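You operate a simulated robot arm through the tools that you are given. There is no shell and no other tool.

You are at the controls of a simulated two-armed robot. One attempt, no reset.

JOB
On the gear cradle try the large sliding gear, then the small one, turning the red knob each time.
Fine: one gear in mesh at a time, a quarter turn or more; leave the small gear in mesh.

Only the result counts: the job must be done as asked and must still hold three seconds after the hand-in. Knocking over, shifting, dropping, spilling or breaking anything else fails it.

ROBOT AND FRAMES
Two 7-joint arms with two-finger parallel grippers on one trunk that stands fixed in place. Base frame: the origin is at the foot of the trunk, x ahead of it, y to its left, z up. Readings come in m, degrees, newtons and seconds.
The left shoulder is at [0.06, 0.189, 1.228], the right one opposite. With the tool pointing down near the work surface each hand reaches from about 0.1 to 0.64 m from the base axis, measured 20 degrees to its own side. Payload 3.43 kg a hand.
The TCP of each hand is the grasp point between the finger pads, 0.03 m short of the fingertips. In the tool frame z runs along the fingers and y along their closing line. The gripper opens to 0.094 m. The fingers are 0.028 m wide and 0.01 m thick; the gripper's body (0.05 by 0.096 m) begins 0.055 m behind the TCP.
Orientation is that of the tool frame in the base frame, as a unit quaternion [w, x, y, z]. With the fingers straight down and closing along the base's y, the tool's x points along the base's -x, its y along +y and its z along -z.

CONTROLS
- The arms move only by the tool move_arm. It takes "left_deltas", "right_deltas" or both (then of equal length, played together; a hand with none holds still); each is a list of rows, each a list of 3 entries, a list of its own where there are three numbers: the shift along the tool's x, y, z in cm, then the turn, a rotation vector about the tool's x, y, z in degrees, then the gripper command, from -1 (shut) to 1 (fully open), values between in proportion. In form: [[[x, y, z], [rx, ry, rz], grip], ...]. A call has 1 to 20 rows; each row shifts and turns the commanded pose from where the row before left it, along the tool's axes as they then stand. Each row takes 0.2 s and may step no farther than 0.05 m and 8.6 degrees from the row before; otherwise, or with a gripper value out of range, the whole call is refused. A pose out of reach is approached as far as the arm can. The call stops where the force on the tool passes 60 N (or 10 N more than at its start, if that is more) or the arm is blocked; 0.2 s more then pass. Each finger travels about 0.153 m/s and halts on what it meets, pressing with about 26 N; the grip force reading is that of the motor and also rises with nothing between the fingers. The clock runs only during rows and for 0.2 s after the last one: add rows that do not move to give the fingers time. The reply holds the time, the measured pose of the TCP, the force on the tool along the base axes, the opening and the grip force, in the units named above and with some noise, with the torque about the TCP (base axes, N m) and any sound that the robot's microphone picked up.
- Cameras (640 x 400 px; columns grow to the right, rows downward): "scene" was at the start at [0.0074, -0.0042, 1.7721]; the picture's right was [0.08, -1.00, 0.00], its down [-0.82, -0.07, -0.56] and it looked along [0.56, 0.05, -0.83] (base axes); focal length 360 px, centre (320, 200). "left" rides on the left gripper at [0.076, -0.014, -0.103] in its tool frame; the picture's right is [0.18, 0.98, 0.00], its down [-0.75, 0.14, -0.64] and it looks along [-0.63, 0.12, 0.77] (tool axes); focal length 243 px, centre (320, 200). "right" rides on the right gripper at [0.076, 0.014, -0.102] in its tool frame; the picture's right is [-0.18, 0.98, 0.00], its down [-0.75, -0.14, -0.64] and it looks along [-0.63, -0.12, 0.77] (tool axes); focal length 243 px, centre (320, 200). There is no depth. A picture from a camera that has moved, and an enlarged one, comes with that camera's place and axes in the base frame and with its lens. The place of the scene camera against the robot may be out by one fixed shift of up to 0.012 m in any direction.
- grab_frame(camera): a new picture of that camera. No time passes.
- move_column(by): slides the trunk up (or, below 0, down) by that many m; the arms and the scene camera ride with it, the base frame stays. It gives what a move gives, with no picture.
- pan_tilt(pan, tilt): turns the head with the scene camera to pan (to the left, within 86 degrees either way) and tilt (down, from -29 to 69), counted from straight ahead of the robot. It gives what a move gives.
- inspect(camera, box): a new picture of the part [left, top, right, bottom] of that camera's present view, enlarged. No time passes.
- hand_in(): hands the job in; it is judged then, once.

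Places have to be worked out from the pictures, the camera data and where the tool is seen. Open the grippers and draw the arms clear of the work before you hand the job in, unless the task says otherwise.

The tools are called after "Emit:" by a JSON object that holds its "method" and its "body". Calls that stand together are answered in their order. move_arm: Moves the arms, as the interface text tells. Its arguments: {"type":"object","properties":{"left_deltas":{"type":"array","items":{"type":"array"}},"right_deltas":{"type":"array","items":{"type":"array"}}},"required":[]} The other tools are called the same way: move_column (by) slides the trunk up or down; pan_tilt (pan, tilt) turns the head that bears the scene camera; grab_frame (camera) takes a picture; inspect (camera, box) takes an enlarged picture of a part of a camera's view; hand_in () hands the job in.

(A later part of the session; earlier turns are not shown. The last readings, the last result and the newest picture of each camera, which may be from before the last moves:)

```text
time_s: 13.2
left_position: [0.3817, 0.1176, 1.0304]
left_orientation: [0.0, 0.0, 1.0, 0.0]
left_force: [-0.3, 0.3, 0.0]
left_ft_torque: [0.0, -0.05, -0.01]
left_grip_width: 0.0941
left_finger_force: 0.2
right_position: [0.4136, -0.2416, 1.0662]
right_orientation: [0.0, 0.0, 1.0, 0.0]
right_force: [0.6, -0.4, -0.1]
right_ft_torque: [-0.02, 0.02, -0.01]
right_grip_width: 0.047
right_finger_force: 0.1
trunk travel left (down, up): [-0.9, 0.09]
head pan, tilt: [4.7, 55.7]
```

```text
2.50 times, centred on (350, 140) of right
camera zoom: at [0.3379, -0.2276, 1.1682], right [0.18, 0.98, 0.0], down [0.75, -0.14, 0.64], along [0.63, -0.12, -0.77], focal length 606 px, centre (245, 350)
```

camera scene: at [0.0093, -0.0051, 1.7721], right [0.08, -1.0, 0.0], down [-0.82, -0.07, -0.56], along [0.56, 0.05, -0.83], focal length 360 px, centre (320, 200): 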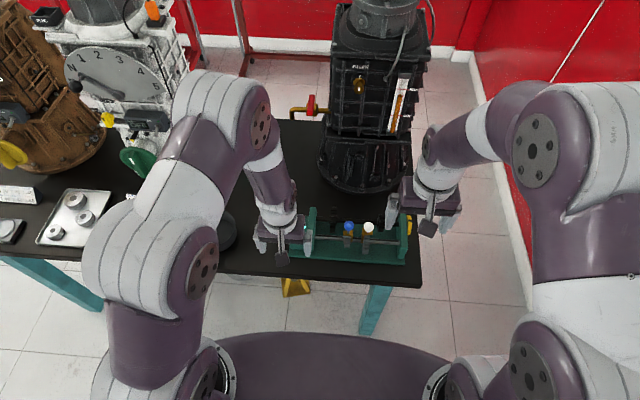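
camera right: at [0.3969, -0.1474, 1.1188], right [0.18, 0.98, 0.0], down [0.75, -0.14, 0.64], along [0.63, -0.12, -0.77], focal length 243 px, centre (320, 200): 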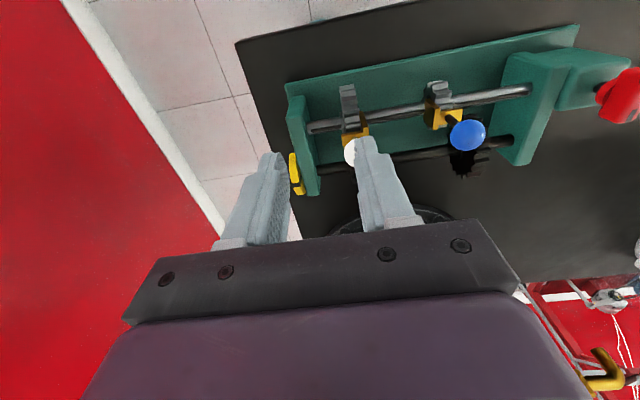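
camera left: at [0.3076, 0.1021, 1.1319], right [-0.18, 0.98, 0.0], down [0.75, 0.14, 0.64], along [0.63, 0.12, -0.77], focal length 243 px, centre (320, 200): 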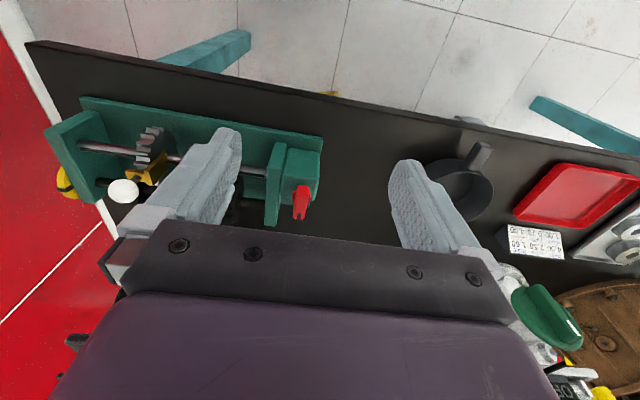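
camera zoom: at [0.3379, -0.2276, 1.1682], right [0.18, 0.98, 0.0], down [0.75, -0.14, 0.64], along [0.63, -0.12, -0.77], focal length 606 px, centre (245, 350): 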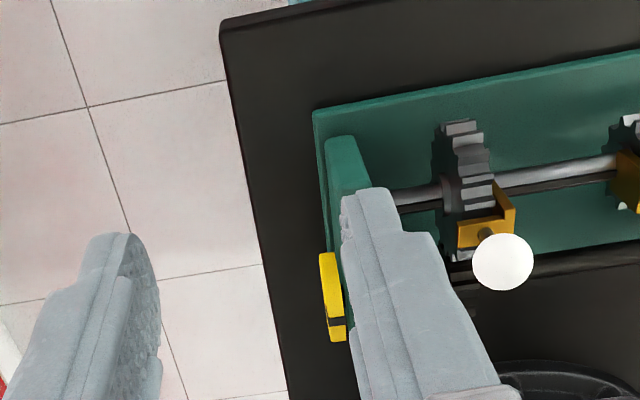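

The dial's black mark is near the top as before. Now the left hand goes over the knob with a narrowed opening, stopping above it to check.

Emit:
{"method": "move_arm", "body": {"left_deltas": [[[-4.3, -0.1, 0], [0, 0, 0], -0.04], [[-4.3, -0.1, 0], [0, 0, 0], -0.04], [[-4.3, -0.1, 0], [0, 0, 0], -0.04], [[0, 0, 3.0], [0, 0, 0], -0.04], [[0, 0, 3.0], [0, 0, 0], -0.04], [[0, 0, 0], [0, 0, 0], -0.04]]}}

Emit:
{"method": "inspect", "body": {"camera": "left", "box": [240, 100, 400, 220]}}

Emit:
{"method": "inspect", "body": {"camera": "scene", "box": [250, 170, 370, 270]}}

```text
time_s: 14.6
left_position: [0.5118, 0.1146, 0.9698]
left_orientation: [-0.001, 0.0, 1.0, 0.001]
left_force: [-0.3, 0.2, -0.8]
left_ft_torque: [-0.04, 0.0, -0.01]
left_grip_width: 0.0453
left_finger_force: 0.0
right_position: [0.4146, -0.2419, 1.066]
right_orientation: [0.0, 0.0, 1.0, 0.0]
right_force: [0.9, 0.0, -0.4]
right_ft_torque: [0.02, 0.0, -0.02]
right_grip_width: 0.047
right_finger_force: 0.0
trunk travel left (down, up): [-0.9, 0.09]
head pan, tilt: [4.7, 55.7]
```

```text
3.33 times, centred on (320, 160) of left
camera zoom: at [0.4361, 0.0989, 1.0721], right [-0.18, 0.98, 0.0], down [0.75, 0.14, 0.64], along [0.63, 0.12, -0.77], focal length 809 px, centre (320, 333)
```

zoom: 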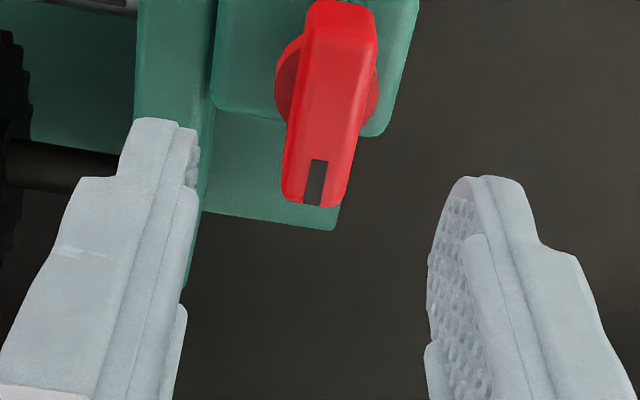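

```text
4.00 times, centred on (310, 220) of scene
camera zoom: at [0.0073, -0.0044, 1.7721], right [0.08, -1.0, 0.0], down [-0.82, -0.07, -0.56], along [0.56, 0.05, -0.83], focal length 1441 px, centre (360, 120)
```

zoom: 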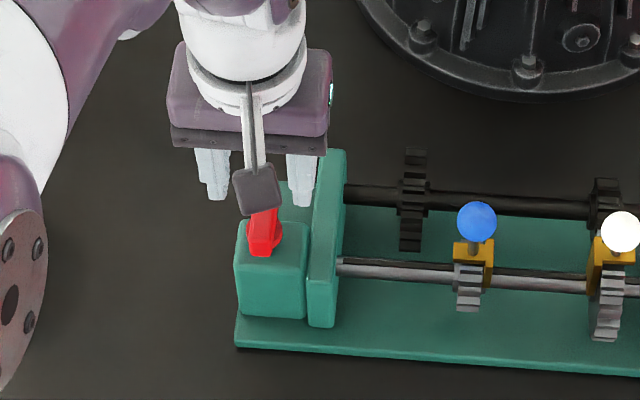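

The knob bar is centred at about [0.514, 0.115], between the fingers. I go down so the fingertips reach z ≈ 0.875, beside the bar and above the housing.

Emit:
{"method": "move_arm", "body": {"left_deltas": [[[-0.2, 0, 2.2], [0, 0, 0], -0.04], [[0, 0, 2.2], [0, 0, 0], -0.04], [[0, 0, 2.0], [0, 0, 0], -0.04], [[0, 0, 0], [0, 0, 0], -0.04]]}}

Emit:
{"method": "grab_frame", "body": {"camera": "left"}}

Emit:
{"method": "inspect", "body": {"camera": "scene", "box": [250, 170, 370, 270]}}

```text
time_s: 15.6
left_position: [0.5134, 0.1139, 0.9045]
left_orientation: [0.0, 0.0, 1.0, -0.001]
left_force: [0.4, -0.9, 0.2]
left_ft_torque: [0.0, -0.01, -0.02]
left_grip_width: 0.0452
left_finger_force: 0.0
right_position: [0.4142, -0.2412, 1.0663]
right_orientation: [0.001, 0.0, 1.0, 0.001]
right_force: [0.7, 0.9, 0.0]
right_ft_torque: [0.0, -0.01, 0.02]
right_grip_width: 0.047
right_finger_force: 0.0
trunk travel left (down, up): [-0.9, 0.09]
head pan, tilt: [4.7, 55.7]
```

```text
taken
camera left: at [0.4364, 0.0985, 1.0076], right [-0.18, 0.98, 0.0], down [0.75, 0.14, 0.64], along [0.63, 0.12, -0.77], focal length 243 px, centre (320, 200)
```

left: 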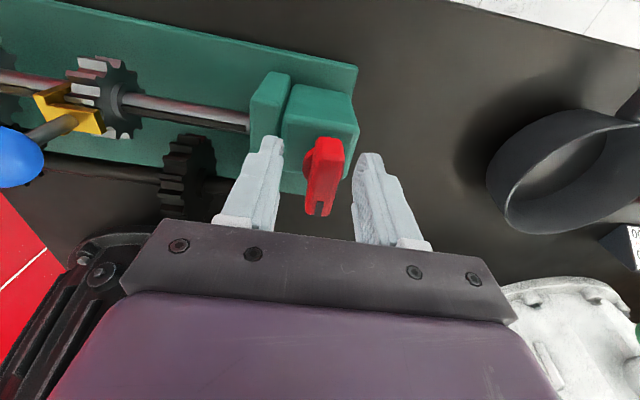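

```text
4.00 times, centred on (310, 220) of scene
camera zoom: at [0.0076, -0.0043, 1.7721], right [0.08, -1.0, 0.0], down [-0.82, -0.07, -0.56], along [0.56, 0.05, -0.83], focal length 1441 px, centre (360, 120)
```

zoom: 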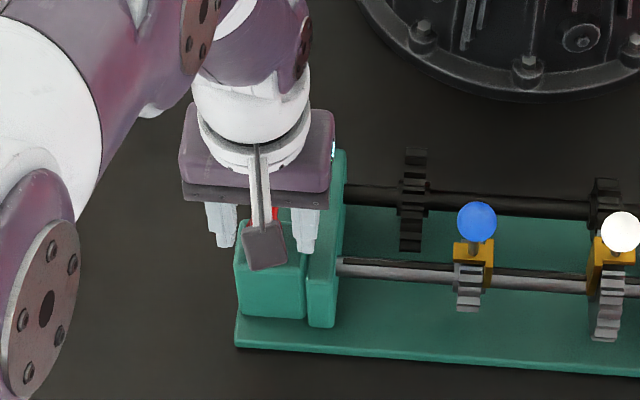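

The bar sits centred between the fingers. I close on it.

Emit:
{"method": "move_arm", "body": {"left_deltas": [[[0, 0, 0], [0, 0, 0], -0.4], [[0, 0, 0], [0, 0, 0], -0.6], [[0, 0, 0], [0, 0, 0], -0.9], [[0, 0, 0], [0, 0, 0], -0.9]]}}

Emit:
{"method": "inspect", "body": {"camera": "left", "box": [240, 100, 400, 240]}}

```text
time_s: 16.6
left_position: [0.5128, 0.1159, 0.9062]
left_orientation: [0.001, 0.0, 1.0, 0.0]
left_force: [2.8, 19.5, 11.5]
left_ft_torque: [1.03, 0.73, 0.11]
left_grip_width: 0.016
left_finger_force: 45.3
right_position: [0.415, -0.2389, 1.0658]
right_orientation: [0.0, 0.0, 1.0, 0.0]
right_force: [-0.3, 0.6, 0.5]
right_ft_torque: [0.0, 0.01, -0.01]
right_grip_width: 0.0471
right_finger_force: 0.2
trunk travel left (down, up): [-0.9, 0.09]
head pan, tilt: [4.7, 55.7]
```

```text
2.86 times, centred on (320, 170) of left
camera zoom: at [0.4362, 0.1015, 1.0084], right [-0.18, 0.98, 0.0], down [0.75, 0.14, 0.64], along [0.63, 0.12, -0.77], focal length 693 px, centre (320, 286)
```

zoom: 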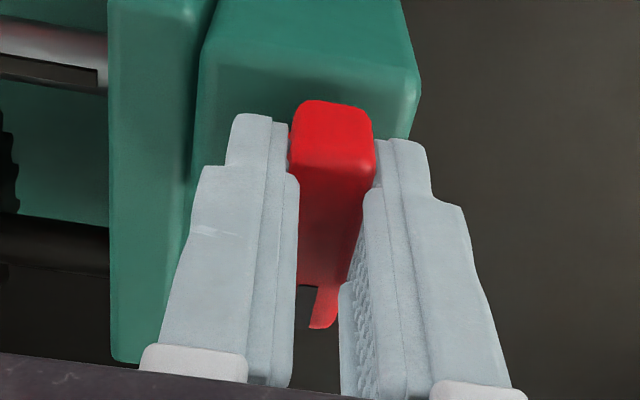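

I hold the bar (0.016 m wide), but a side force of about 19 N toward +y shows the axis is about 2 mm farther left. I shift the hand +2 mm in y to relieve it.

Emit:
{"method": "move_arm", "body": {"left_deltas": [[[0, 0.1, 0], [0, 0, 0], -0.9], [[0, 0.1, 0], [0, 0, 0], -0.9], [[0, 0, 0], [0, 0, 0], -0.9]]}}

```text
time_s: 17.4
left_position: [0.5136, 0.1166, 0.9056]
left_orientation: [0.001, 0.0, 1.0, -0.001]
left_force: [1.9, 11.4, 15.3]
left_ft_torque: [0.38, 0.94, 0.08]
left_grip_width: 0.0159
left_finger_force: 44.6
right_position: [0.4132, -0.2416, 1.0667]
right_orientation: [0.001, 0.0, 1.0, -0.001]
right_force: [-0.2, -0.5, -0.2]
right_ft_torque: [-0.04, -0.02, 0.0]
right_grip_width: 0.0468
right_finger_force: 0.0
trunk travel left (down, up): [-0.9, 0.09]
head pan, tilt: [4.7, 55.7]
```

Remaining +11 N in y and +15 N in z suggest the fingertips press on the knob's disc. I raise 2 mm and shift another 1 mm in +y.

Emit:
{"method": "move_arm", "body": {"left_deltas": [[[0, 0.1, -0.1], [0, 0, 0], -0.9], [[0, 0, -0.1], [0, 0, 0], -0.9], [[0, 0, 0], [0, 0, 0], -0.9]]}}

```text
time_s: 18.2
left_position: [0.5129, 0.1161, 0.9042]
left_orientation: [-0.003, 0.0, 1.0, 0.0]
left_force: [-3.0, -6.4, -16.6]
left_ft_torque: [-0.28, -1.35, -0.05]
left_grip_width: 0.016
left_finger_force: 45.2
right_position: [0.4155, -0.2422, 1.0654]
right_orientation: [-0.001, 0.0, 1.0, 0.001]
right_force: [-0.2, -0.2, 0.6]
right_ft_torque: [-0.01, 0.0, -0.01]
right_grip_width: 0.0471
right_finger_force: 0.0
trunk travel left (down, up): [-0.9, 0.09]
head pan, tilt: [4.7, 55.7]
```

Now it pulls the other way, so the neutral point is in between: I go back down 1 mm and -0.4 mm in y.

Emit:
{"method": "move_arm", "body": {"left_deltas": [[[0, -0.04, 0.1], [0, 0, 0], -0.9], [[0, 0, 0], [0, 0, 0], -0.9]]}}

```text
time_s: 18.8
left_position: [0.512, 0.1164, 0.9062]
left_orientation: [-0.003, 0.0, 1.0, 0.0]
left_force: [-5.4, -6.6, -11.8]
left_ft_torque: [-0.36, 1.51, 0.03]
left_grip_width: 0.0157
left_finger_force: 44.9
right_position: [0.4136, -0.2422, 1.0663]
right_orientation: [0.001, 0.0, 1.0, 0.0]
right_force: [-0.6, -0.6, -0.2]
right_ft_torque: [0.0, -0.01, 0.0]
right_grip_width: 0.047
right_finger_force: 0.0
trunk travel left (down, up): [-0.9, 0.09]
head pan, tilt: [4.7, 55.7]
```

Loads are small. I start turning clockwise seen from above (camera swings toward +y) with four 8° rows and check.

Emit:
{"method": "move_arm", "body": {"left_deltas": [[[0, 0, 0], [0, 0, 5], -0.9], [[0, 0, 0], [0, 0, 7], -0.9], [[0, 0, 0], [0, 0, 8], -0.9], [[0, 0, 0], [0, 0, 8], -0.9]]}}

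Emit:
{"method": "inspect", "body": {"camera": "scene", "box": [340, 190, 430, 270]}}

Emit:
{"method": "grab_frame", "body": {"camera": "left"}}

```text
time_s: 19.8
left_position: [0.5129, 0.1177, 0.9063]
left_orientation: [-0.001, 0.243, 0.97, -0.001]
left_force: [-11.1, 5.3, -10.1]
left_ft_torque: [0.88, 1.21, 0.04]
left_grip_width: 0.0157
left_finger_force: 44.9
right_position: [0.4147, -0.2404, 1.0664]
right_orientation: [0.0, 0.0, 1.0, 0.0]
right_force: [-0.3, -0.2, -0.9]
right_ft_torque: [-0.01, -0.02, 0.0]
right_grip_width: 0.0473
right_finger_force: 0.1
trunk travel left (down, up): [-0.9, 0.09]
head pan, tilt: [4.7, 55.7]
```

```text
5.00 times, centred on (385, 230) of scene
camera zoom: at [0.0071, -0.003, 1.772], right [0.08, -1.0, 0.0], down [-0.82, -0.07, -0.56], along [0.56, 0.05, -0.83], focal length 1802 px, centre (-5, 50)
```

zoom: 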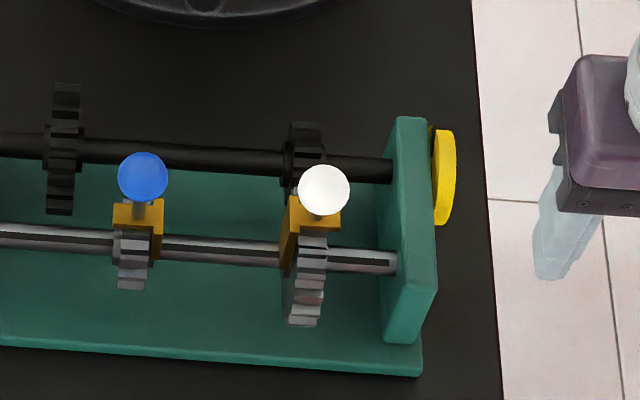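

```text
taken
camera left: at [0.4394, 0.141, 1.0086], right [0.3, 0.95, 0.0], down [0.73, -0.23, 0.64], along [0.61, -0.19, -0.77], focal length 243 px, centre (320, 200)
```

left: 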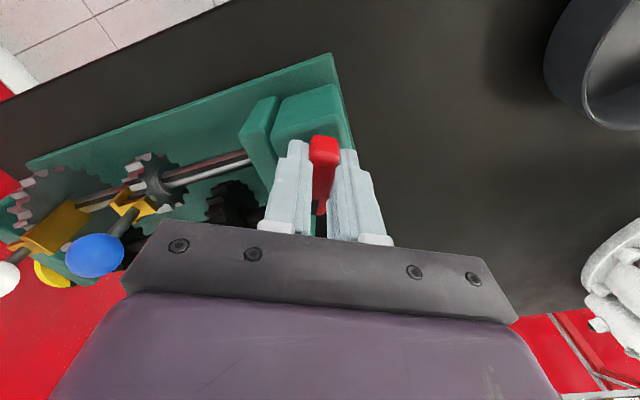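

The output dial's mark has moved, so the large gear is truly in mesh and drives the layshaft. I continue turning.

Emit:
{"method": "move_arm", "body": {"left_deltas": [[[0, 0, 0], [0, 0, 8], -0.9], [[0, 0, 0], [0, 0, 8], -0.9], [[0, 0, 0], [0, 0, 8], -0.9], [[0, 0, 0], [0, 0, 8], -0.9], [[0, 0, 0], [0, 0, 8], -0.9]]}}

Emit:
{"method": "inspect", "body": {"camera": "scene", "box": [340, 190, 430, 270]}}

Emit:
{"method": "grab_frame", "body": {"camera": "left"}}

```text
time_s: 21.0
left_position: [0.516, 0.1204, 0.9065]
left_orientation: [0.001, 0.56, 0.829, 0.0]
left_force: [-1.2, 22.7, -7.2]
left_ft_torque: [1.43, 0.37, 0.06]
left_grip_width: 0.0157
left_finger_force: 45.6
right_position: [0.4145, -0.2388, 1.0657]
right_orientation: [0.0, 0.001, 1.0, -0.002]
right_force: [0.0, 0.3, 0.5]
right_ft_torque: [-0.01, 0.02, 0.01]
right_grip_width: 0.0472
right_finger_force: 0.0
trunk travel left (down, up): [-0.9, 0.09]
head pan, tilt: [4.7, 55.7]
```

```text
5.00 times, centred on (385, 230) of scene
camera zoom: at [0.0085, 0.0008, 1.7721], right [0.08, -1.0, 0.0], down [-0.82, -0.07, -0.56], along [0.56, 0.04, -0.83], focal length 1802 px, centre (-5, 50)
```

zoom: 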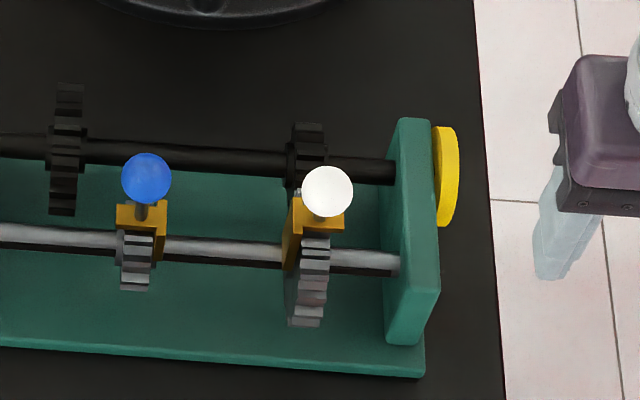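

```text
taken
camera left: at [0.4736, 0.1854, 1.0083], right [0.84, 0.54, 0.0], down [0.41, -0.64, 0.64], along [0.35, -0.54, -0.76], focal length 243 px, centre (320, 200)
```

left: 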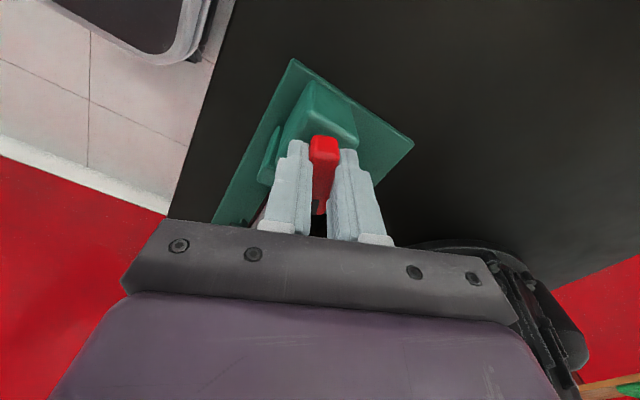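

About 68° turned; the +23 N in y shows the hand grips roughly 5 mm off the axis in x, so it must follow a small arc. I shift it about 3 mm in +y to relieve it and read the force.

Emit:
{"method": "move_arm", "body": {"left_deltas": [[[0.14, 0.05, 0], [0, 0, 0], -0.9], [[0.14, 0.06, 0], [0, 0, 0], -0.9], [[0, 0, 0], [0, 0, 0], -0.9]]}}

```text
time_s: 21.8
left_position: [0.5152, 0.1198, 0.9059]
left_orientation: [0.0, 0.56, 0.829, -0.001]
left_force: [-0.5, 6.0, -11.6]
left_ft_torque: [-1.29, -0.59, 0.04]
left_grip_width: 0.0162
left_finger_force: 45.0
right_position: [0.4148, -0.2416, 1.0657]
right_orientation: [-0.001, 0.001, 1.0, -0.001]
right_force: [0.7, 0.1, -0.5]
right_ft_torque: [-0.02, -0.01, 0.01]
right_grip_width: 0.0468
right_finger_force: 0.1
trunk travel left (down, up): [-0.9, 0.09]
head pan, tilt: [4.7, 55.7]
```

Relieved to 6 N. I continue with six 8° rows, letting the hand follow a 5 mm arc about the knob axis.

Emit:
{"method": "move_arm", "body": {"left_deltas": [[[-0.01, 0.07, 0], [0, 0, 8], -0.9], [[-0.01, 0.07, 0], [0, 0, 8], -0.9], [[-0.01, 0.07, 0], [0, 0, 8], -0.9], [[-0.01, 0.07, 0], [0, 0, 8], -0.9]]}}

Emit:
{"method": "inspect", "body": {"camera": "scene", "box": [270, 180, 430, 280]}}

```text
time_s: 22.8
left_position: [0.5187, 0.1203, 0.9061]
left_orientation: [0.0, 0.767, 0.642, 0.0]
left_force: [3.1, 1.7, -5.7]
left_ft_torque: [-1.17, 0.29, 0.04]
left_grip_width: 0.0157
left_finger_force: 44.7
right_position: [0.4153, -0.2415, 1.0663]
right_orientation: [0.0, 0.001, 1.0, -0.001]
right_force: [0.3, -0.2, 0.2]
right_ft_torque: [-0.01, -0.01, 0.0]
right_grip_width: 0.0468
right_finger_force: 0.1
trunk travel left (down, up): [-0.9, 0.09]
head pan, tilt: [4.7, 55.7]
```

```text
4.00 times, centred on (350, 230) of scene
camera zoom: at [0.0092, -0.0033, 1.7721], right [0.08, -1.0, 0.0], down [-0.82, -0.07, -0.56], along [0.56, 0.05, -0.83], focal length 1441 px, centre (200, 80)
```

zoom: 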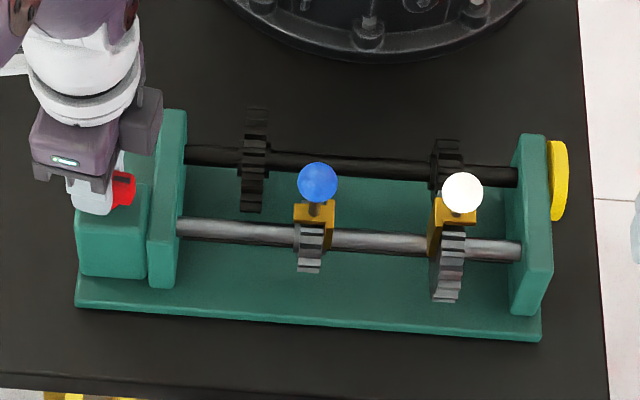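

The hand has turned 100° and the knob with it, with low forces. I add two more rows for margin.

Emit:
{"method": "move_arm", "body": {"left_deltas": [[[-0.01, 0.07, 0], [0, 0, 8], -0.9], [[-0.01, 0.07, 0], [0, 0, 8], -0.9], [[0, 0, 0], [0, 0, 0], -0.9]]}}

Emit:
{"method": "inspect", "body": {"camera": "scene", "box": [270, 180, 430, 280]}}

Emit:
{"method": "grab_frame", "body": {"camera": "left"}}

Emit:
{"method": "grab_frame", "body": {"camera": "right"}}

```text
time_s: 23.6
left_position: [0.5194, 0.1196, 0.9058]
left_orientation: [0.0, 0.849, 0.529, 0.0]
left_force: [2.1, 5.5, -1.5]
left_ft_torque: [0.12, 0.21, 0.0]
left_grip_width: 0.0159
left_finger_force: 45.5
right_position: [0.4151, -0.2408, 1.066]
right_orientation: [0.0, 0.0, 1.0, 0.0]
right_force: [0.0, 1.1, -0.4]
right_ft_torque: [-0.02, 0.01, -0.02]
right_grip_width: 0.0468
right_finger_force: 0.1
trunk travel left (down, up): [-0.9, 0.09]
head pan, tilt: [4.7, 55.7]
```

```text
4.00 times, centred on (350, 230) of scene
camera zoom: at [0.0082, -0.003, 1.7721], right [0.08, -1.0, 0.0], down [-0.82, -0.07, -0.56], along [0.56, 0.05, -0.83], focal length 1441 px, centre (200, 80)
```

zoom: 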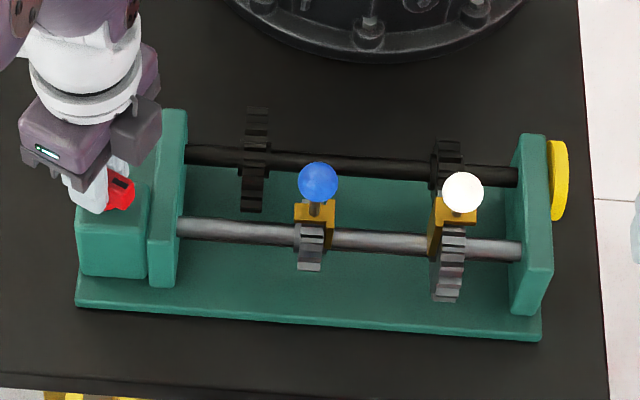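

```text
taken
camera left: at [0.5397, 0.1943, 1.0085], right [0.96, -0.27, 0.0], down [-0.2, -0.74, 0.64], along [-0.17, -0.62, -0.77], focal length 243 px, centre (320, 200)
```

left: 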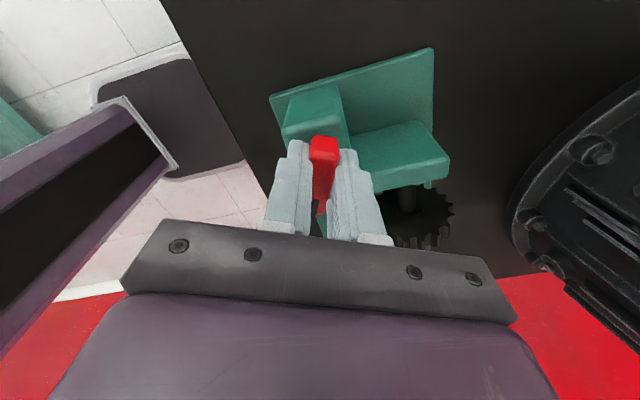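

```text
taken
camera right: at [0.3388, -0.2266, 1.1682], right [0.18, 0.98, 0.0], down [0.75, -0.14, 0.64], along [0.63, -0.12, -0.77], focal length 243 px, centre (320, 200)
```

right: 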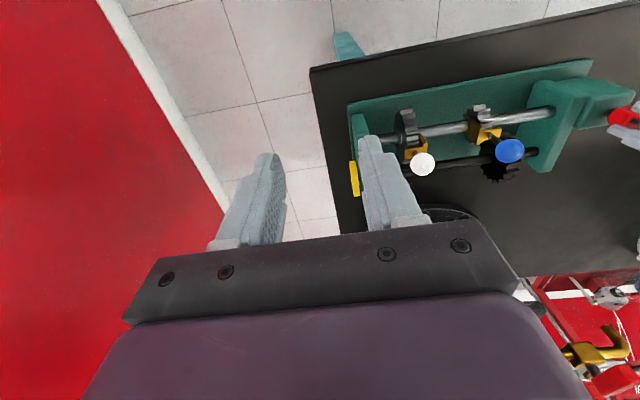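

Turned 116° with the large gear in mesh. I release the knob, lift straight up and move the left hand aside toward +y, keeping its present orientation for the return.

Emit:
{"method": "move_arm", "body": {"left_deltas": [[[0, 0, 0], [0, 0, 0], -0.2], [[0, 0, 0], [0, 0, 0], -0.04], [[0, 0, 0], [0, 0, 0], -0.04], [[0, 0, -2.5], [0, 0, 0], -0.04], [[0, 0, -2.5], [0, 0, 0], -0.04], [[0, 0, -3.0], [0, 0, 0], -0.04], [[3.6, -1.75, 0], [0, 0, 0], -0.04], [[3.6, -1.75, 0], [0, 0, 0], -0.04]]}}

Emit:
{"method": "inspect", "body": {"camera": "scene", "box": [270, 180, 430, 280]}}

Emit:
{"method": "grab_frame", "body": {"camera": "left"}}

```text
time_s: 25.4
left_position: [0.5169, 0.2011, 0.9868]
left_orientation: [0.001, 0.849, 0.529, -0.001]
left_force: [0.1, 0.2, 0.1]
left_ft_torque: [-0.02, 0.03, 0.01]
left_grip_width: 0.0452
left_finger_force: 0.1
right_position: [0.4141, -0.2421, 1.0657]
right_orientation: [0.001, 0.0, 1.0, -0.001]
right_force: [-0.6, -0.7, 0.7]
right_ft_torque: [-0.02, 0.03, -0.01]
right_grip_width: 0.0468
right_finger_force: 0.2
trunk travel left (down, up): [-0.9, 0.09]
head pan, tilt: [4.7, 55.7]
```

```text
4.00 times, centred on (350, 230) of scene
camera zoom: at [0.0076, -0.0022, 1.7721], right [0.08, -1.0, 0.0], down [-0.82, -0.07, -0.56], along [0.56, 0.05, -0.83], focal length 1441 px, centre (200, 80)
```

zoom: 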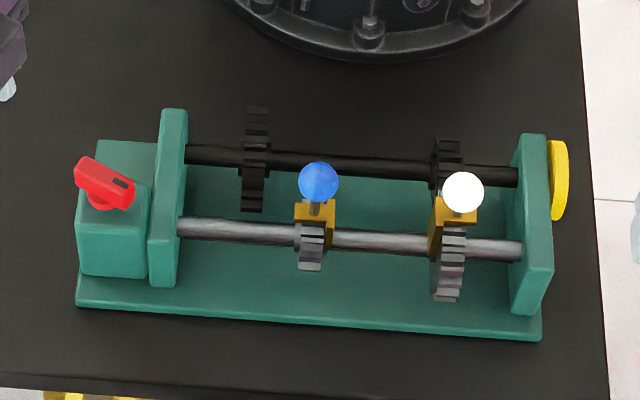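

```text
taken
camera left: at [0.5384, 0.2758, 1.0884], right [0.96, -0.27, 0.0], down [-0.2, -0.74, 0.64], along [-0.17, -0.62, -0.77], focal length 243 px, centre (320, 200)
```

left: 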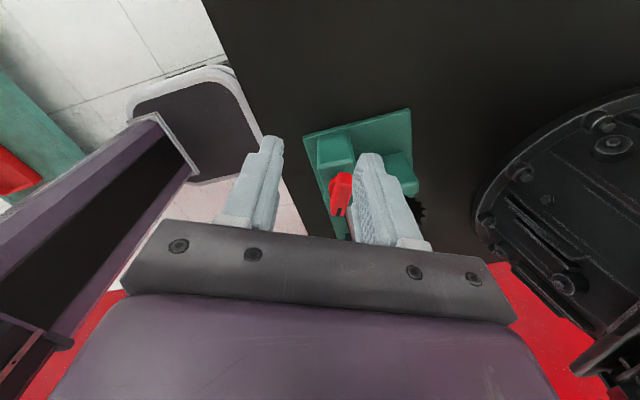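

The knob stays at its turned position and the white ball is unmoved. Now the right hand returns above the white ball at y ≈ -0.132.

Emit:
{"method": "move_arm", "body": {"right_deltas": [[[-2.5, 2.75, 0], [0, 0, 0], -0.1], [[-2.5, 2.75, 0], [0, 0, 0], -0.1], [[-2.5, 2.75, 0], [0, 0, 0], -0.1], [[-2.5, 2.75, 0], [0, 0, 0], -0.1], [[0, 0, 4.0], [0, 0, 0], -0.1], [[0, 0, 4.0], [0, 0, 0], -0.1], [[0, 0, 1.5], [0, 0, 0], -0.1], [[0, 0, 0], [0, 0, 0], -0.1]]}}

Emit:
{"method": "inspect", "body": {"camera": "right", "box": [240, 100, 400, 220]}}

```text
time_s: 27.2
left_position: [0.5171, 0.199, 0.9866]
left_orientation: [-0.001, 0.848, 0.531, 0.0]
left_force: [0.0, 0.1, -0.2]
left_ft_torque: [-0.02, -0.03, 0.0]
left_grip_width: 0.0451
left_finger_force: 0.1
right_position: [0.5145, -0.1318, 0.97]
right_orientation: [0.0, 0.0, 1.0, -0.001]
right_force: [0.9, -0.3, 0.6]
right_ft_torque: [-0.01, 0.03, 0.02]
right_grip_width: 0.0425
right_finger_force: 0.0
trunk travel left (down, up): [-0.9, 0.09]
head pan, tilt: [4.7, 55.7]
```

```text
3.33 times, centred on (320, 160) of right
camera zoom: at [0.4387, -0.1175, 1.0711], right [0.18, 0.98, 0.0], down [0.75, -0.14, 0.64], along [0.63, -0.12, -0.77], focal length 809 px, centre (320, 333)
```

zoom: 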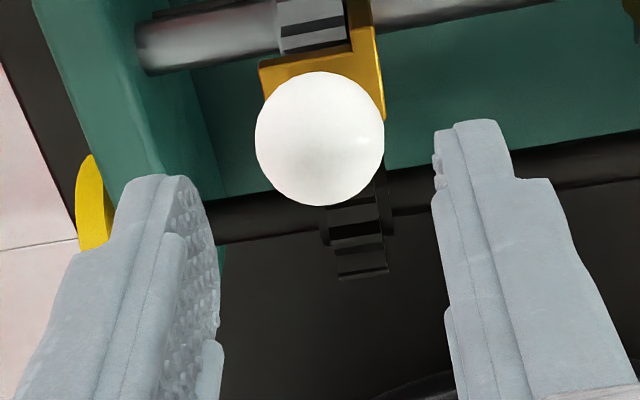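

The ball sits midway between the fingers. I lower 5 cm and close on it.

Emit:
{"method": "move_arm", "body": {"right_deltas": [[[0, 0, 2.5], [0, 0, 0], -0.1], [[0, 0, 2.5], [0, 0, 0], -0.1], [[0, 0, 0], [0, 0, 0], -0.1], [[0, 0, 0], [0, 0, 0], -0.35], [[0, 0, 0], [0, 0, 0], -0.5], [[0, 0, 0], [0, 0, 0], -0.7], [[0, 0, 0], [0, 0, 0], -0.7]]}}

Emit:
{"method": "inspect", "body": {"camera": "right", "box": [240, 100, 400, 220]}}

```text
time_s: 28.8
left_position: [0.5175, 0.2013, 0.9853]
left_orientation: [0.0, 0.848, 0.53, 0.001]
left_force: [0.1, -0.3, 0.6]
left_ft_torque: [0.04, 0.01, 0.0]
left_grip_width: 0.0451
left_finger_force: 0.1
right_position: [0.5153, -0.1311, 0.9204]
right_orientation: [0.0, 0.0, 1.0, -0.001]
right_force: [-0.8, 2.7, -0.1]
right_ft_torque: [0.01, -0.14, 0.04]
right_grip_width: 0.0268
right_finger_force: 45.0
trunk travel left (down, up): [-0.9, 0.09]
head pan, tilt: [4.7, 55.7]
```

```text
3.33 times, centred on (320, 160) of right
camera zoom: at [0.4386, -0.1179, 1.0223], right [0.18, 0.98, 0.0], down [0.75, -0.14, 0.64], along [0.63, -0.12, -0.77], focal length 809 px, centre (320, 333)
```

zoom: 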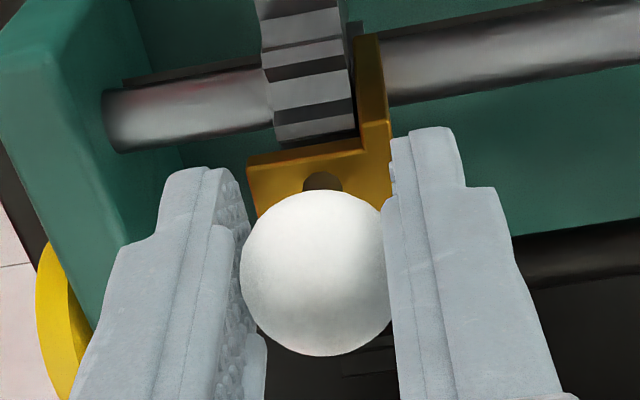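

The white ball is held again. I slide it back toward +y to its neutral place at y ≈ -0.087 in 4 mm steps.

Emit:
{"method": "move_arm", "body": {"right_deltas": [[[0, 0.3, 0], [0, 0, 0], -0.7], [[0, 0.4, 0], [0, 0, 0], -0.7], [[0, 0.4, 0], [0, 0, 0], -0.7], [[0, 0.4, 0], [0, 0, 0], -0.7], [[0, 0.4, 0], [0, 0, 0], -0.7], [[0, 0, 0], [0, 0, 0], -0.7]]}}

Emit:
{"method": "inspect", "body": {"camera": "right", "box": [200, 60, 420, 220]}}

```text
time_s: 30.2
left_position: [0.5179, 0.2015, 0.9857]
left_orientation: [-0.001, 0.848, 0.53, -0.001]
left_force: [0.6, 0.2, -0.4]
left_ft_torque: [0.0, 0.05, 0.01]
left_grip_width: 0.045
left_finger_force: 0.1
right_position: [0.5149, -0.1128, 0.9196]
right_orientation: [0.0, -0.001, 1.0, 0.0]
right_force: [3.7, -0.7, -0.8]
right_ft_torque: [0.06, -0.51, -0.03]
right_grip_width: 0.0272
right_finger_force: 44.8
trunk travel left (down, up): [-0.9, 0.09]
head pan, tilt: [4.7, 55.7]
```

```text
2.50 times, centred on (310, 140) of right
camera zoom: at [0.4385, -0.099, 1.0222], right [0.18, 0.98, 0.0], down [0.75, -0.14, 0.64], along [0.63, -0.12, -0.77], focal length 606 px, centre (345, 350)
```

zoom: 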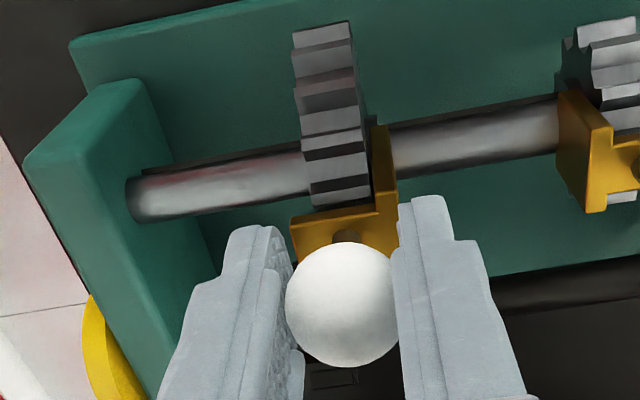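

The gear slides freely; now at y = -0.113. I carry it the remaining 2.6 cm to neutral.

Emit:
{"method": "move_arm", "body": {"right_deltas": [[[0, 0.4, 0], [0, 0, 0], -0.7], [[0, 0.4, 0], [0, 0, 0], -0.7], [[0, 0.4, 0], [0, 0, 0], -0.7], [[0, 0.4, 0], [0, 0, 0], -0.7], [[0, 0.4, 0], [0, 0, 0], -0.7], [[0, 0.4, 0], [0, 0, 0], -0.7], [[0, 0.15, 0], [0, 0, 0], -0.7], [[0, 0, 0], [0, 0, 0], -0.7]]}}

Emit:
{"method": "inspect", "body": {"camera": "right", "box": [200, 60, 420, 220]}}

Emit:
{"method": "inspect", "body": {"camera": "scene", "box": [270, 180, 430, 280]}}

```text
time_s: 32.0
left_position: [0.5184, 0.2013, 0.9847]
left_orientation: [-0.001, 0.848, 0.53, -0.001]
left_force: [-0.5, -0.1, -0.3]
left_ft_torque: [-0.01, -0.02, -0.02]
left_grip_width: 0.0448
left_finger_force: 0.1
right_position: [0.5152, -0.0879, 0.9195]
right_orientation: [0.0, 0.0, 1.0, 0.0]
right_force: [7.7, 2.2, 2.8]
right_ft_torque: [0.01, 0.03, 0.04]
right_grip_width: 0.027
right_finger_force: 44.6
trunk travel left (down, up): [-0.9, 0.09]
head pan, tilt: [4.7, 55.7]
```

```text
2.50 times, centred on (310, 140) of right
camera zoom: at [0.4386, -0.0733, 1.0223], right [0.18, 0.98, 0.0], down [0.75, -0.14, 0.64], along [0.63, -0.12, -0.77], focal length 606 px, centre (345, 350)
```

zoom: 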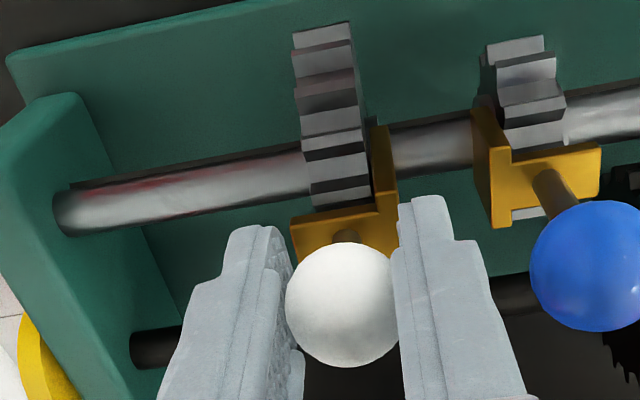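

```text
4.00 times, centred on (350, 230) of scene
camera zoom: at [0.0091, -0.0036, 1.7721], right [0.08, -1.0, 0.0], down [-0.82, -0.07, -0.56], along [0.56, 0.05, -0.83], focal length 1441 px, centre (200, 80)
```

zoom: 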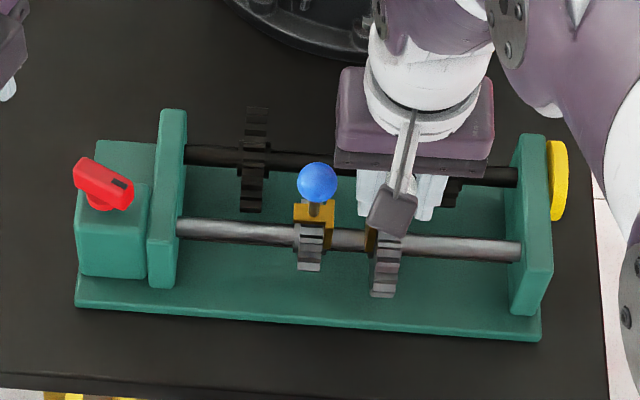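

Large gear is back in neutral at y ≈ -0.088. I release it, lift, and move over the blue ball at y ≈ -0.034.

Emit:
{"method": "move_arm", "body": {"right_deltas": [[[0, 0, 0], [0, 0, 0], -0.1], [[0, 0, 0], [0, 0, 0], -0.1], [[0, 0, 0], [0, 0, 0], -0.1], [[0, 0, -2.5], [0, 0, 0], -0.1], [[0, 0, -3.0], [0, 0, 0], -0.1], [[0, 2.7, 0], [0, 0, 0], -0.1], [[0, 2.7, 0], [0, 0, 0], -0.1], [[0, 0, 0], [0, 0, 0], -0.1]]}}

Emit:
{"method": "inspect", "body": {"camera": "right", "box": [220, 80, 400, 220]}}

Emit:
{"method": "inspect", "body": {"camera": "scene", "box": [270, 180, 430, 280]}}

```text
time_s: 33.8
left_position: [0.5175, 0.1993, 0.9861]
left_orientation: [-0.001, 0.848, 0.53, 0.0]
left_force: [0.0, 0.0, 0.3]
left_ft_torque: [-0.01, 0.02, -0.03]
left_grip_width: 0.0448
left_finger_force: 0.0
right_position: [0.5131, -0.0334, 0.9757]
right_orientation: [0.0, 0.0, 1.0, 0.001]
right_force: [0.4, -1.0, 0.6]
right_ft_torque: [0.02, 0.03, 0.01]
right_grip_width: 0.0424
right_finger_force: 0.1
trunk travel left (down, up): [-0.9, 0.09]
head pan, tilt: [4.7, 55.7]
```

```text
2.86 times, centred on (310, 150) of right
camera zoom: at [0.4381, -0.0195, 1.0772], right [0.18, 0.98, 0.0], down [0.75, -0.14, 0.64], along [0.63, -0.12, -0.77], focal length 693 px, centre (349, 343)
```

zoom: 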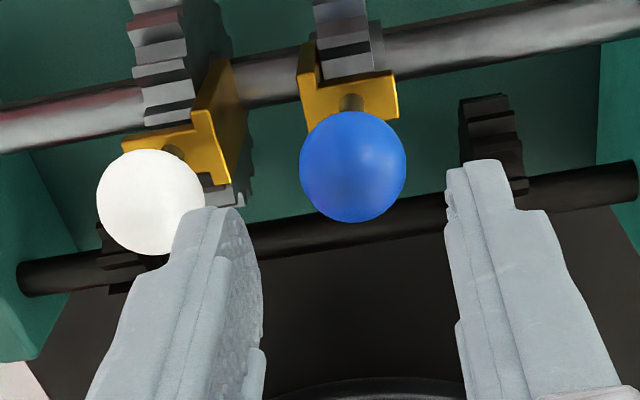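

```text
4.00 times, centred on (350, 230) of scene
camera zoom: at [0.0073, -0.0051, 1.7721], right [0.08, -1.0, 0.0], down [-0.82, -0.07, -0.56], along [0.56, 0.05, -0.83], focal length 1441 px, centre (200, 80)
```

zoom: 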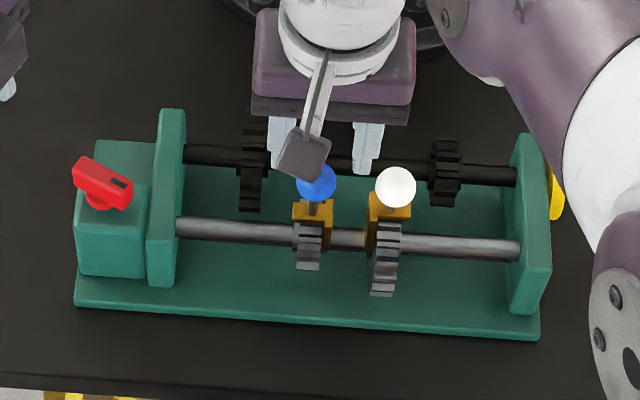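

Blue ball centre ≈ [0.515, -0.033]; the finger on the white side has about 9 mm clearance. I lower and close on it.

Emit:
{"method": "move_arm", "body": {"right_deltas": [[[-0.1, 0, 2.8], [0, 0, 0], -0.1], [[0, 0, 2.8], [0, 0, 0], -0.1], [[0, 0, 0], [0, 0, 0], -0.1], [[0, 0, 0], [0, 0, 0], -0.35], [[0, 0, 0], [0, 0, 0], -0.5], [[0, 0, 0], [0, 0, 0], -0.7], [[0, 0, 0], [0, 0, 0], -0.7]]}}

Emit:
{"method": "inspect", "body": {"camera": "right", "box": [200, 60, 420, 220]}}

```text
time_s: 35.4
left_position: [0.5173, 0.2004, 0.9851]
left_orientation: [0.0, 0.848, 0.53, 0.0]
left_force: [0.6, 0.1, -0.4]
left_ft_torque: [-0.05, 0.01, 0.01]
left_grip_width: 0.0452
left_finger_force: 0.1
right_position: [0.5146, -0.0334, 0.9202]
right_orientation: [-0.001, 0.0, 1.0, 0.0]
right_force: [-1.3, 0.6, 0.0]
right_ft_torque: [0.02, -0.12, -0.01]
right_grip_width: 0.0268
right_finger_force: 45.5
trunk travel left (down, up): [-0.9, 0.09]
head pan, tilt: [4.7, 55.7]
```

```text
2.50 times, centred on (310, 140) of right
camera zoom: at [0.4387, -0.0189, 1.0222], right [0.18, 0.98, 0.0], down [0.75, -0.14, 0.64], along [0.63, -0.12, -0.77], focal length 606 px, centre (345, 350)
```

zoom: 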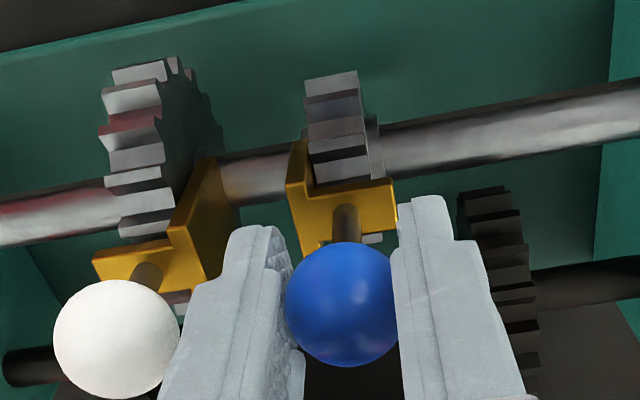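

Blue ball is held. I slide it toward +y, first 2 cm with force checks.

Emit:
{"method": "move_arm", "body": {"right_deltas": [[[0, 0.4, 0], [0, 0, 0], -0.7], [[0, 0.4, 0], [0, 0, 0], -0.7], [[0, 0.4, 0], [0, 0, 0], -0.7], [[0, 0.4, 0], [0, 0, 0], -0.7], [[0, 0.4, 0], [0, 0, 0], -0.7], [[0, 0, 0], [0, 0, 0], -0.7]]}}

Emit:
{"method": "inspect", "body": {"camera": "right", "box": [200, 60, 420, 220]}}

Emit:
{"method": "inspect", "body": {"camera": "scene", "box": [270, 180, 430, 280]}}

```text
time_s: 36.8
left_position: [0.5163, 0.2006, 0.9878]
left_orientation: [0.001, 0.848, 0.53, 0.0]
left_force: [0.1, 0.7, -0.2]
left_ft_torque: [0.04, 0.01, 0.01]
left_grip_width: 0.0451
left_finger_force: 0.0
right_position: [0.5154, -0.0127, 0.9202]
right_orientation: [0.002, 0.001, 1.0, 0.002]
right_force: [2.6, -1.5, 20.4]
right_ft_torque: [0.0, 0.27, 0.04]
right_grip_width: 0.0272
right_finger_force: 44.7
trunk travel left (down, up): [-0.9, 0.09]
head pan, tilt: [4.7, 55.7]
```

```text
2.50 times, centred on (310, 140) of right
camera zoom: at [0.4382, 0.0009, 1.0218], right [0.18, 0.98, 0.0], down [0.75, -0.14, 0.65], along [0.63, -0.12, -0.76], focal length 606 px, centre (345, 350)
```

zoom: 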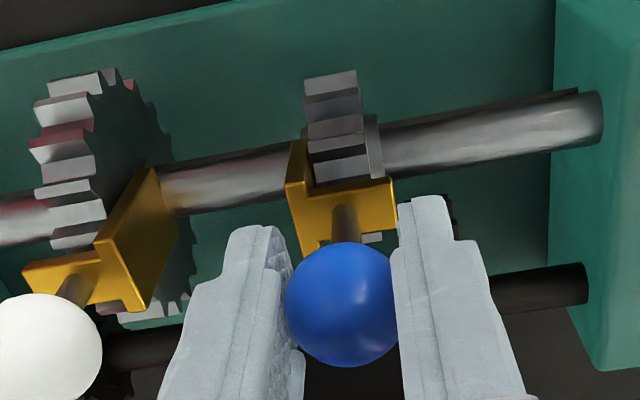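

```text
4.00 times, centred on (350, 230) of scene
camera zoom: at [0.0052, -0.0042, 1.7722], right [0.08, -1.0, 0.0], down [-0.82, -0.07, -0.56], along [0.56, 0.05, -0.83], focal length 1441 px, centre (200, 80)
```

zoom: 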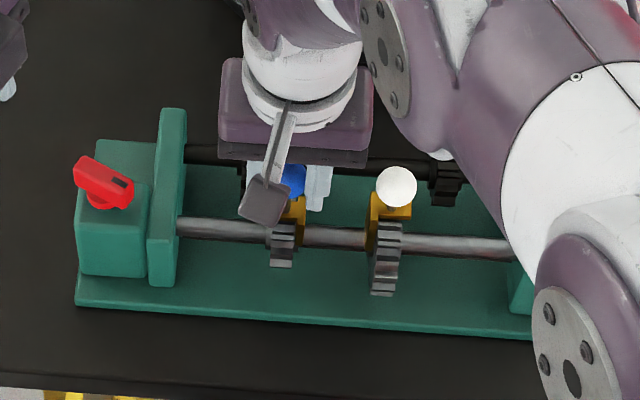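

It slid 2 cm, with +20 N in z from a small height mismatch. I raise the hand 1 mm and read again.

Emit:
{"method": "move_arm", "body": {"right_deltas": [[[0, 0, -0.1], [0, 0, 0], -0.7], [[0, 0, 0], [0, 0, 0], -0.7]]}}

```text
time_s: 37.4
left_position: [0.517, 0.2003, 0.986]
left_orientation: [0.0, 0.848, 0.53, 0.0]
left_force: [-1.1, 0.4, -0.6]
left_ft_torque: [0.02, 0.01, 0.0]
left_grip_width: 0.0453
left_finger_force: 0.0
right_position: [0.5155, -0.0122, 0.9198]
right_orientation: [0.001, 0.0, 1.0, 0.0]
right_force: [5.7, -0.4, 14.5]
right_ft_torque: [0.06, -1.29, 0.01]
right_grip_width: 0.0267
right_finger_force: 45.2
trunk travel left (down, up): [-0.9, 0.09]
head pan, tilt: [4.7, 55.7]
```

Better. I continue in 2 mm steps into the tooth-contact zone.

Emit:
{"method": "move_arm", "body": {"right_deltas": [[[0, 0.2, -0.05], [0, 0, 0], -0.7], [[0, 0.2, 0], [0, 0, 0], -0.7], [[0, 0.2, 0], [0, 0, 0], -0.7], [[0, 0.2, 0], [0, 0, 0], -0.7], [[0, 0, 0], [0, 0, 0], -0.7]]}}

Emit:
{"method": "inspect", "body": {"camera": "right", "box": [200, 60, 420, 220]}}

Emit:
{"method": "grab_frame", "body": {"camera": "left"}}

```text
time_s: 38.6
left_position: [0.5173, 0.1999, 0.9863]
left_orientation: [0.0, 0.848, 0.53, 0.0]
left_force: [0.6, 0.0, 0.2]
left_ft_torque: [-0.01, 0.01, 0.0]
left_grip_width: 0.0454
left_finger_force: 0.0
right_position: [0.5153, -0.005, 0.9204]
right_orientation: [-0.001, 0.0, 1.0, 0.0]
right_force: [6.4, -1.1, 5.7]
right_ft_torque: [-0.03, 0.28, -0.07]
right_grip_width: 0.0269
right_finger_force: 44.8
trunk travel left (down, up): [-0.9, 0.09]
head pan, tilt: [4.7, 55.7]
```

```text
2.50 times, centred on (310, 140) of right
camera zoom: at [0.4388, 0.0089, 1.0222], right [0.18, 0.98, 0.0], down [0.75, -0.14, 0.64], along [0.63, -0.12, -0.77], focal length 606 px, centre (345, 350)
```

zoom: 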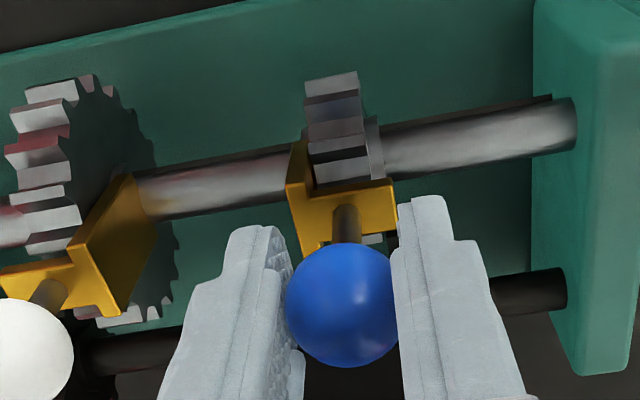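

```text
taken
camera left: at [0.5388, 0.2744, 1.0884], right [0.96, -0.27, 0.0], down [-0.2, -0.74, 0.64], along [-0.17, -0.62, -0.77], focal length 243 px, centre (320, 200)
```

left: 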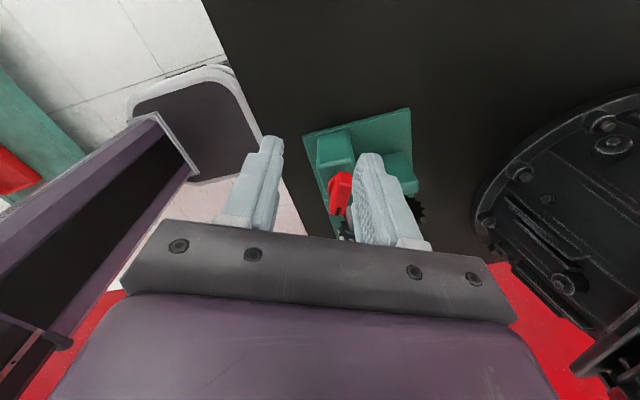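

Force along y stays about 1 N at y = -0.005. I continue the remaining 1.5 cm in 2 mm steps, watching for the detent.

Emit:
{"method": "move_arm", "body": {"right_deltas": [[[0, 0.2, 0], [0, 0, 0], -0.7], [[0, 0.2, 0], [0, 0, 0], -0.7], [[0, 0.2, 0], [0, 0, 0], -0.7], [[0, 0.2, 0], [0, 0, 0], -0.7], [[0, 0.2, 0], [0, 0, 0], -0.7], [[0, 0, 0], [0, 0, 0], -0.7]]}}

Emit:
{"method": "inspect", "body": {"camera": "right", "box": [200, 60, 420, 220]}}

Emit:
{"method": "inspect", "body": {"camera": "scene", "box": [270, 180, 430, 280]}}

```text
time_s: 40.0
left_position: [0.5174, 0.2001, 0.986]
left_orientation: [0.0, 0.848, 0.53, 0.0]
left_force: [0.2, -0.2, 0.9]
left_ft_torque: [-0.01, 0.0, 0.0]
left_grip_width: 0.0449
left_finger_force: 0.0
right_position: [0.5151, 0.0054, 0.9199]
right_orientation: [-0.001, 0.0, 1.0, 0.0]
right_force: [2.4, 2.7, -4.1]
right_ft_torque: [0.1, -0.24, 0.01]
right_grip_width: 0.0272
right_finger_force: 45.0
trunk travel left (down, up): [-0.9, 0.09]
head pan, tilt: [4.7, 55.7]
```

```text
2.50 times, centred on (310, 140) of right
camera zoom: at [0.4389, 0.019, 1.0222], right [0.18, 0.98, 0.0], down [0.75, -0.14, 0.64], along [0.63, -0.12, -0.77], focal length 606 px, centre (345, 350)
```

zoom: 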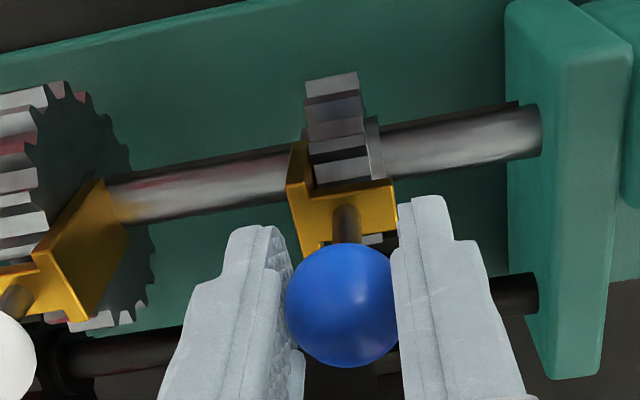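

```text
4.00 times, centred on (350, 230) of scene
camera zoom: at [0.0086, -0.0034, 1.772], right [0.08, -1.0, 0.0], down [-0.82, -0.07, -0.56], along [0.56, 0.05, -0.83], focal length 1441 px, centre (200, 80)
```

zoom: 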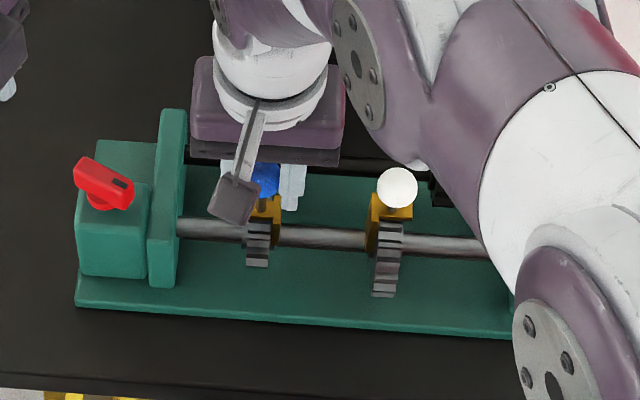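

Force turns to +2.7 N, so the detent starts to draw it in. I go on to y ≈ 0.0115, mirroring the 4.5 cm travel of the other gear.

Emit:
{"method": "move_arm", "body": {"right_deltas": [[[0, 0.2, 0], [0, 0, 0], -0.7], [[0, 0.2, 0], [0, 0, 0], -0.7], [[0, 0.15, 0], [0, 0, 0], -0.7], [[0, 0, 0], [0, 0, 0], -0.7]]}}

```text
time_s: 41.0
left_position: [0.5183, 0.2016, 0.9854]
left_orientation: [0.001, 0.848, 0.53, 0.0]
left_force: [0.7, 0.3, -0.3]
left_ft_torque: [0.01, -0.01, 0.02]
left_grip_width: 0.045
left_finger_force: 0.1
right_position: [0.5154, 0.0103, 0.9202]
right_orientation: [-0.001, 0.0, 1.0, -0.001]
right_force: [-2.3, 7.5, -10.5]
right_ft_torque: [0.13, 0.18, -0.01]
right_grip_width: 0.0269
right_finger_force: 45.1
trunk travel left (down, up): [-0.9, 0.09]
head pan, tilt: [4.7, 55.7]
```

The detent pulls with +7.5 N at y = 0.010, as it did before for the large gear. I nudge on 2 mm to the balance point.

Emit:
{"method": "move_arm", "body": {"right_deltas": [[[0, 0.1, 0.05], [0, 0, 0], -0.7], [[0, 0.1, 0], [0, 0, 0], -0.7], [[0, 0, 0], [0, 0, 0], -0.7]]}}

```text
time_s: 41.8
left_position: [0.5189, 0.2005, 0.9862]
left_orientation: [0.0, 0.848, 0.53, 0.0]
left_force: [0.5, -0.6, 0.9]
left_ft_torque: [-0.01, 0.0, 0.0]
left_grip_width: 0.0452
left_finger_force: 0.1
right_position: [0.5152, 0.0121, 0.9211]
right_orientation: [-0.001, 0.0, 1.0, -0.001]
right_force: [-3.9, 2.1, -10.8]
right_ft_torque: [-0.02, 0.42, -0.02]
right_grip_width: 0.027
right_finger_force: 44.9
trunk travel left (down, up): [-0.9, 0.09]
head pan, tilt: [4.7, 55.7]
```

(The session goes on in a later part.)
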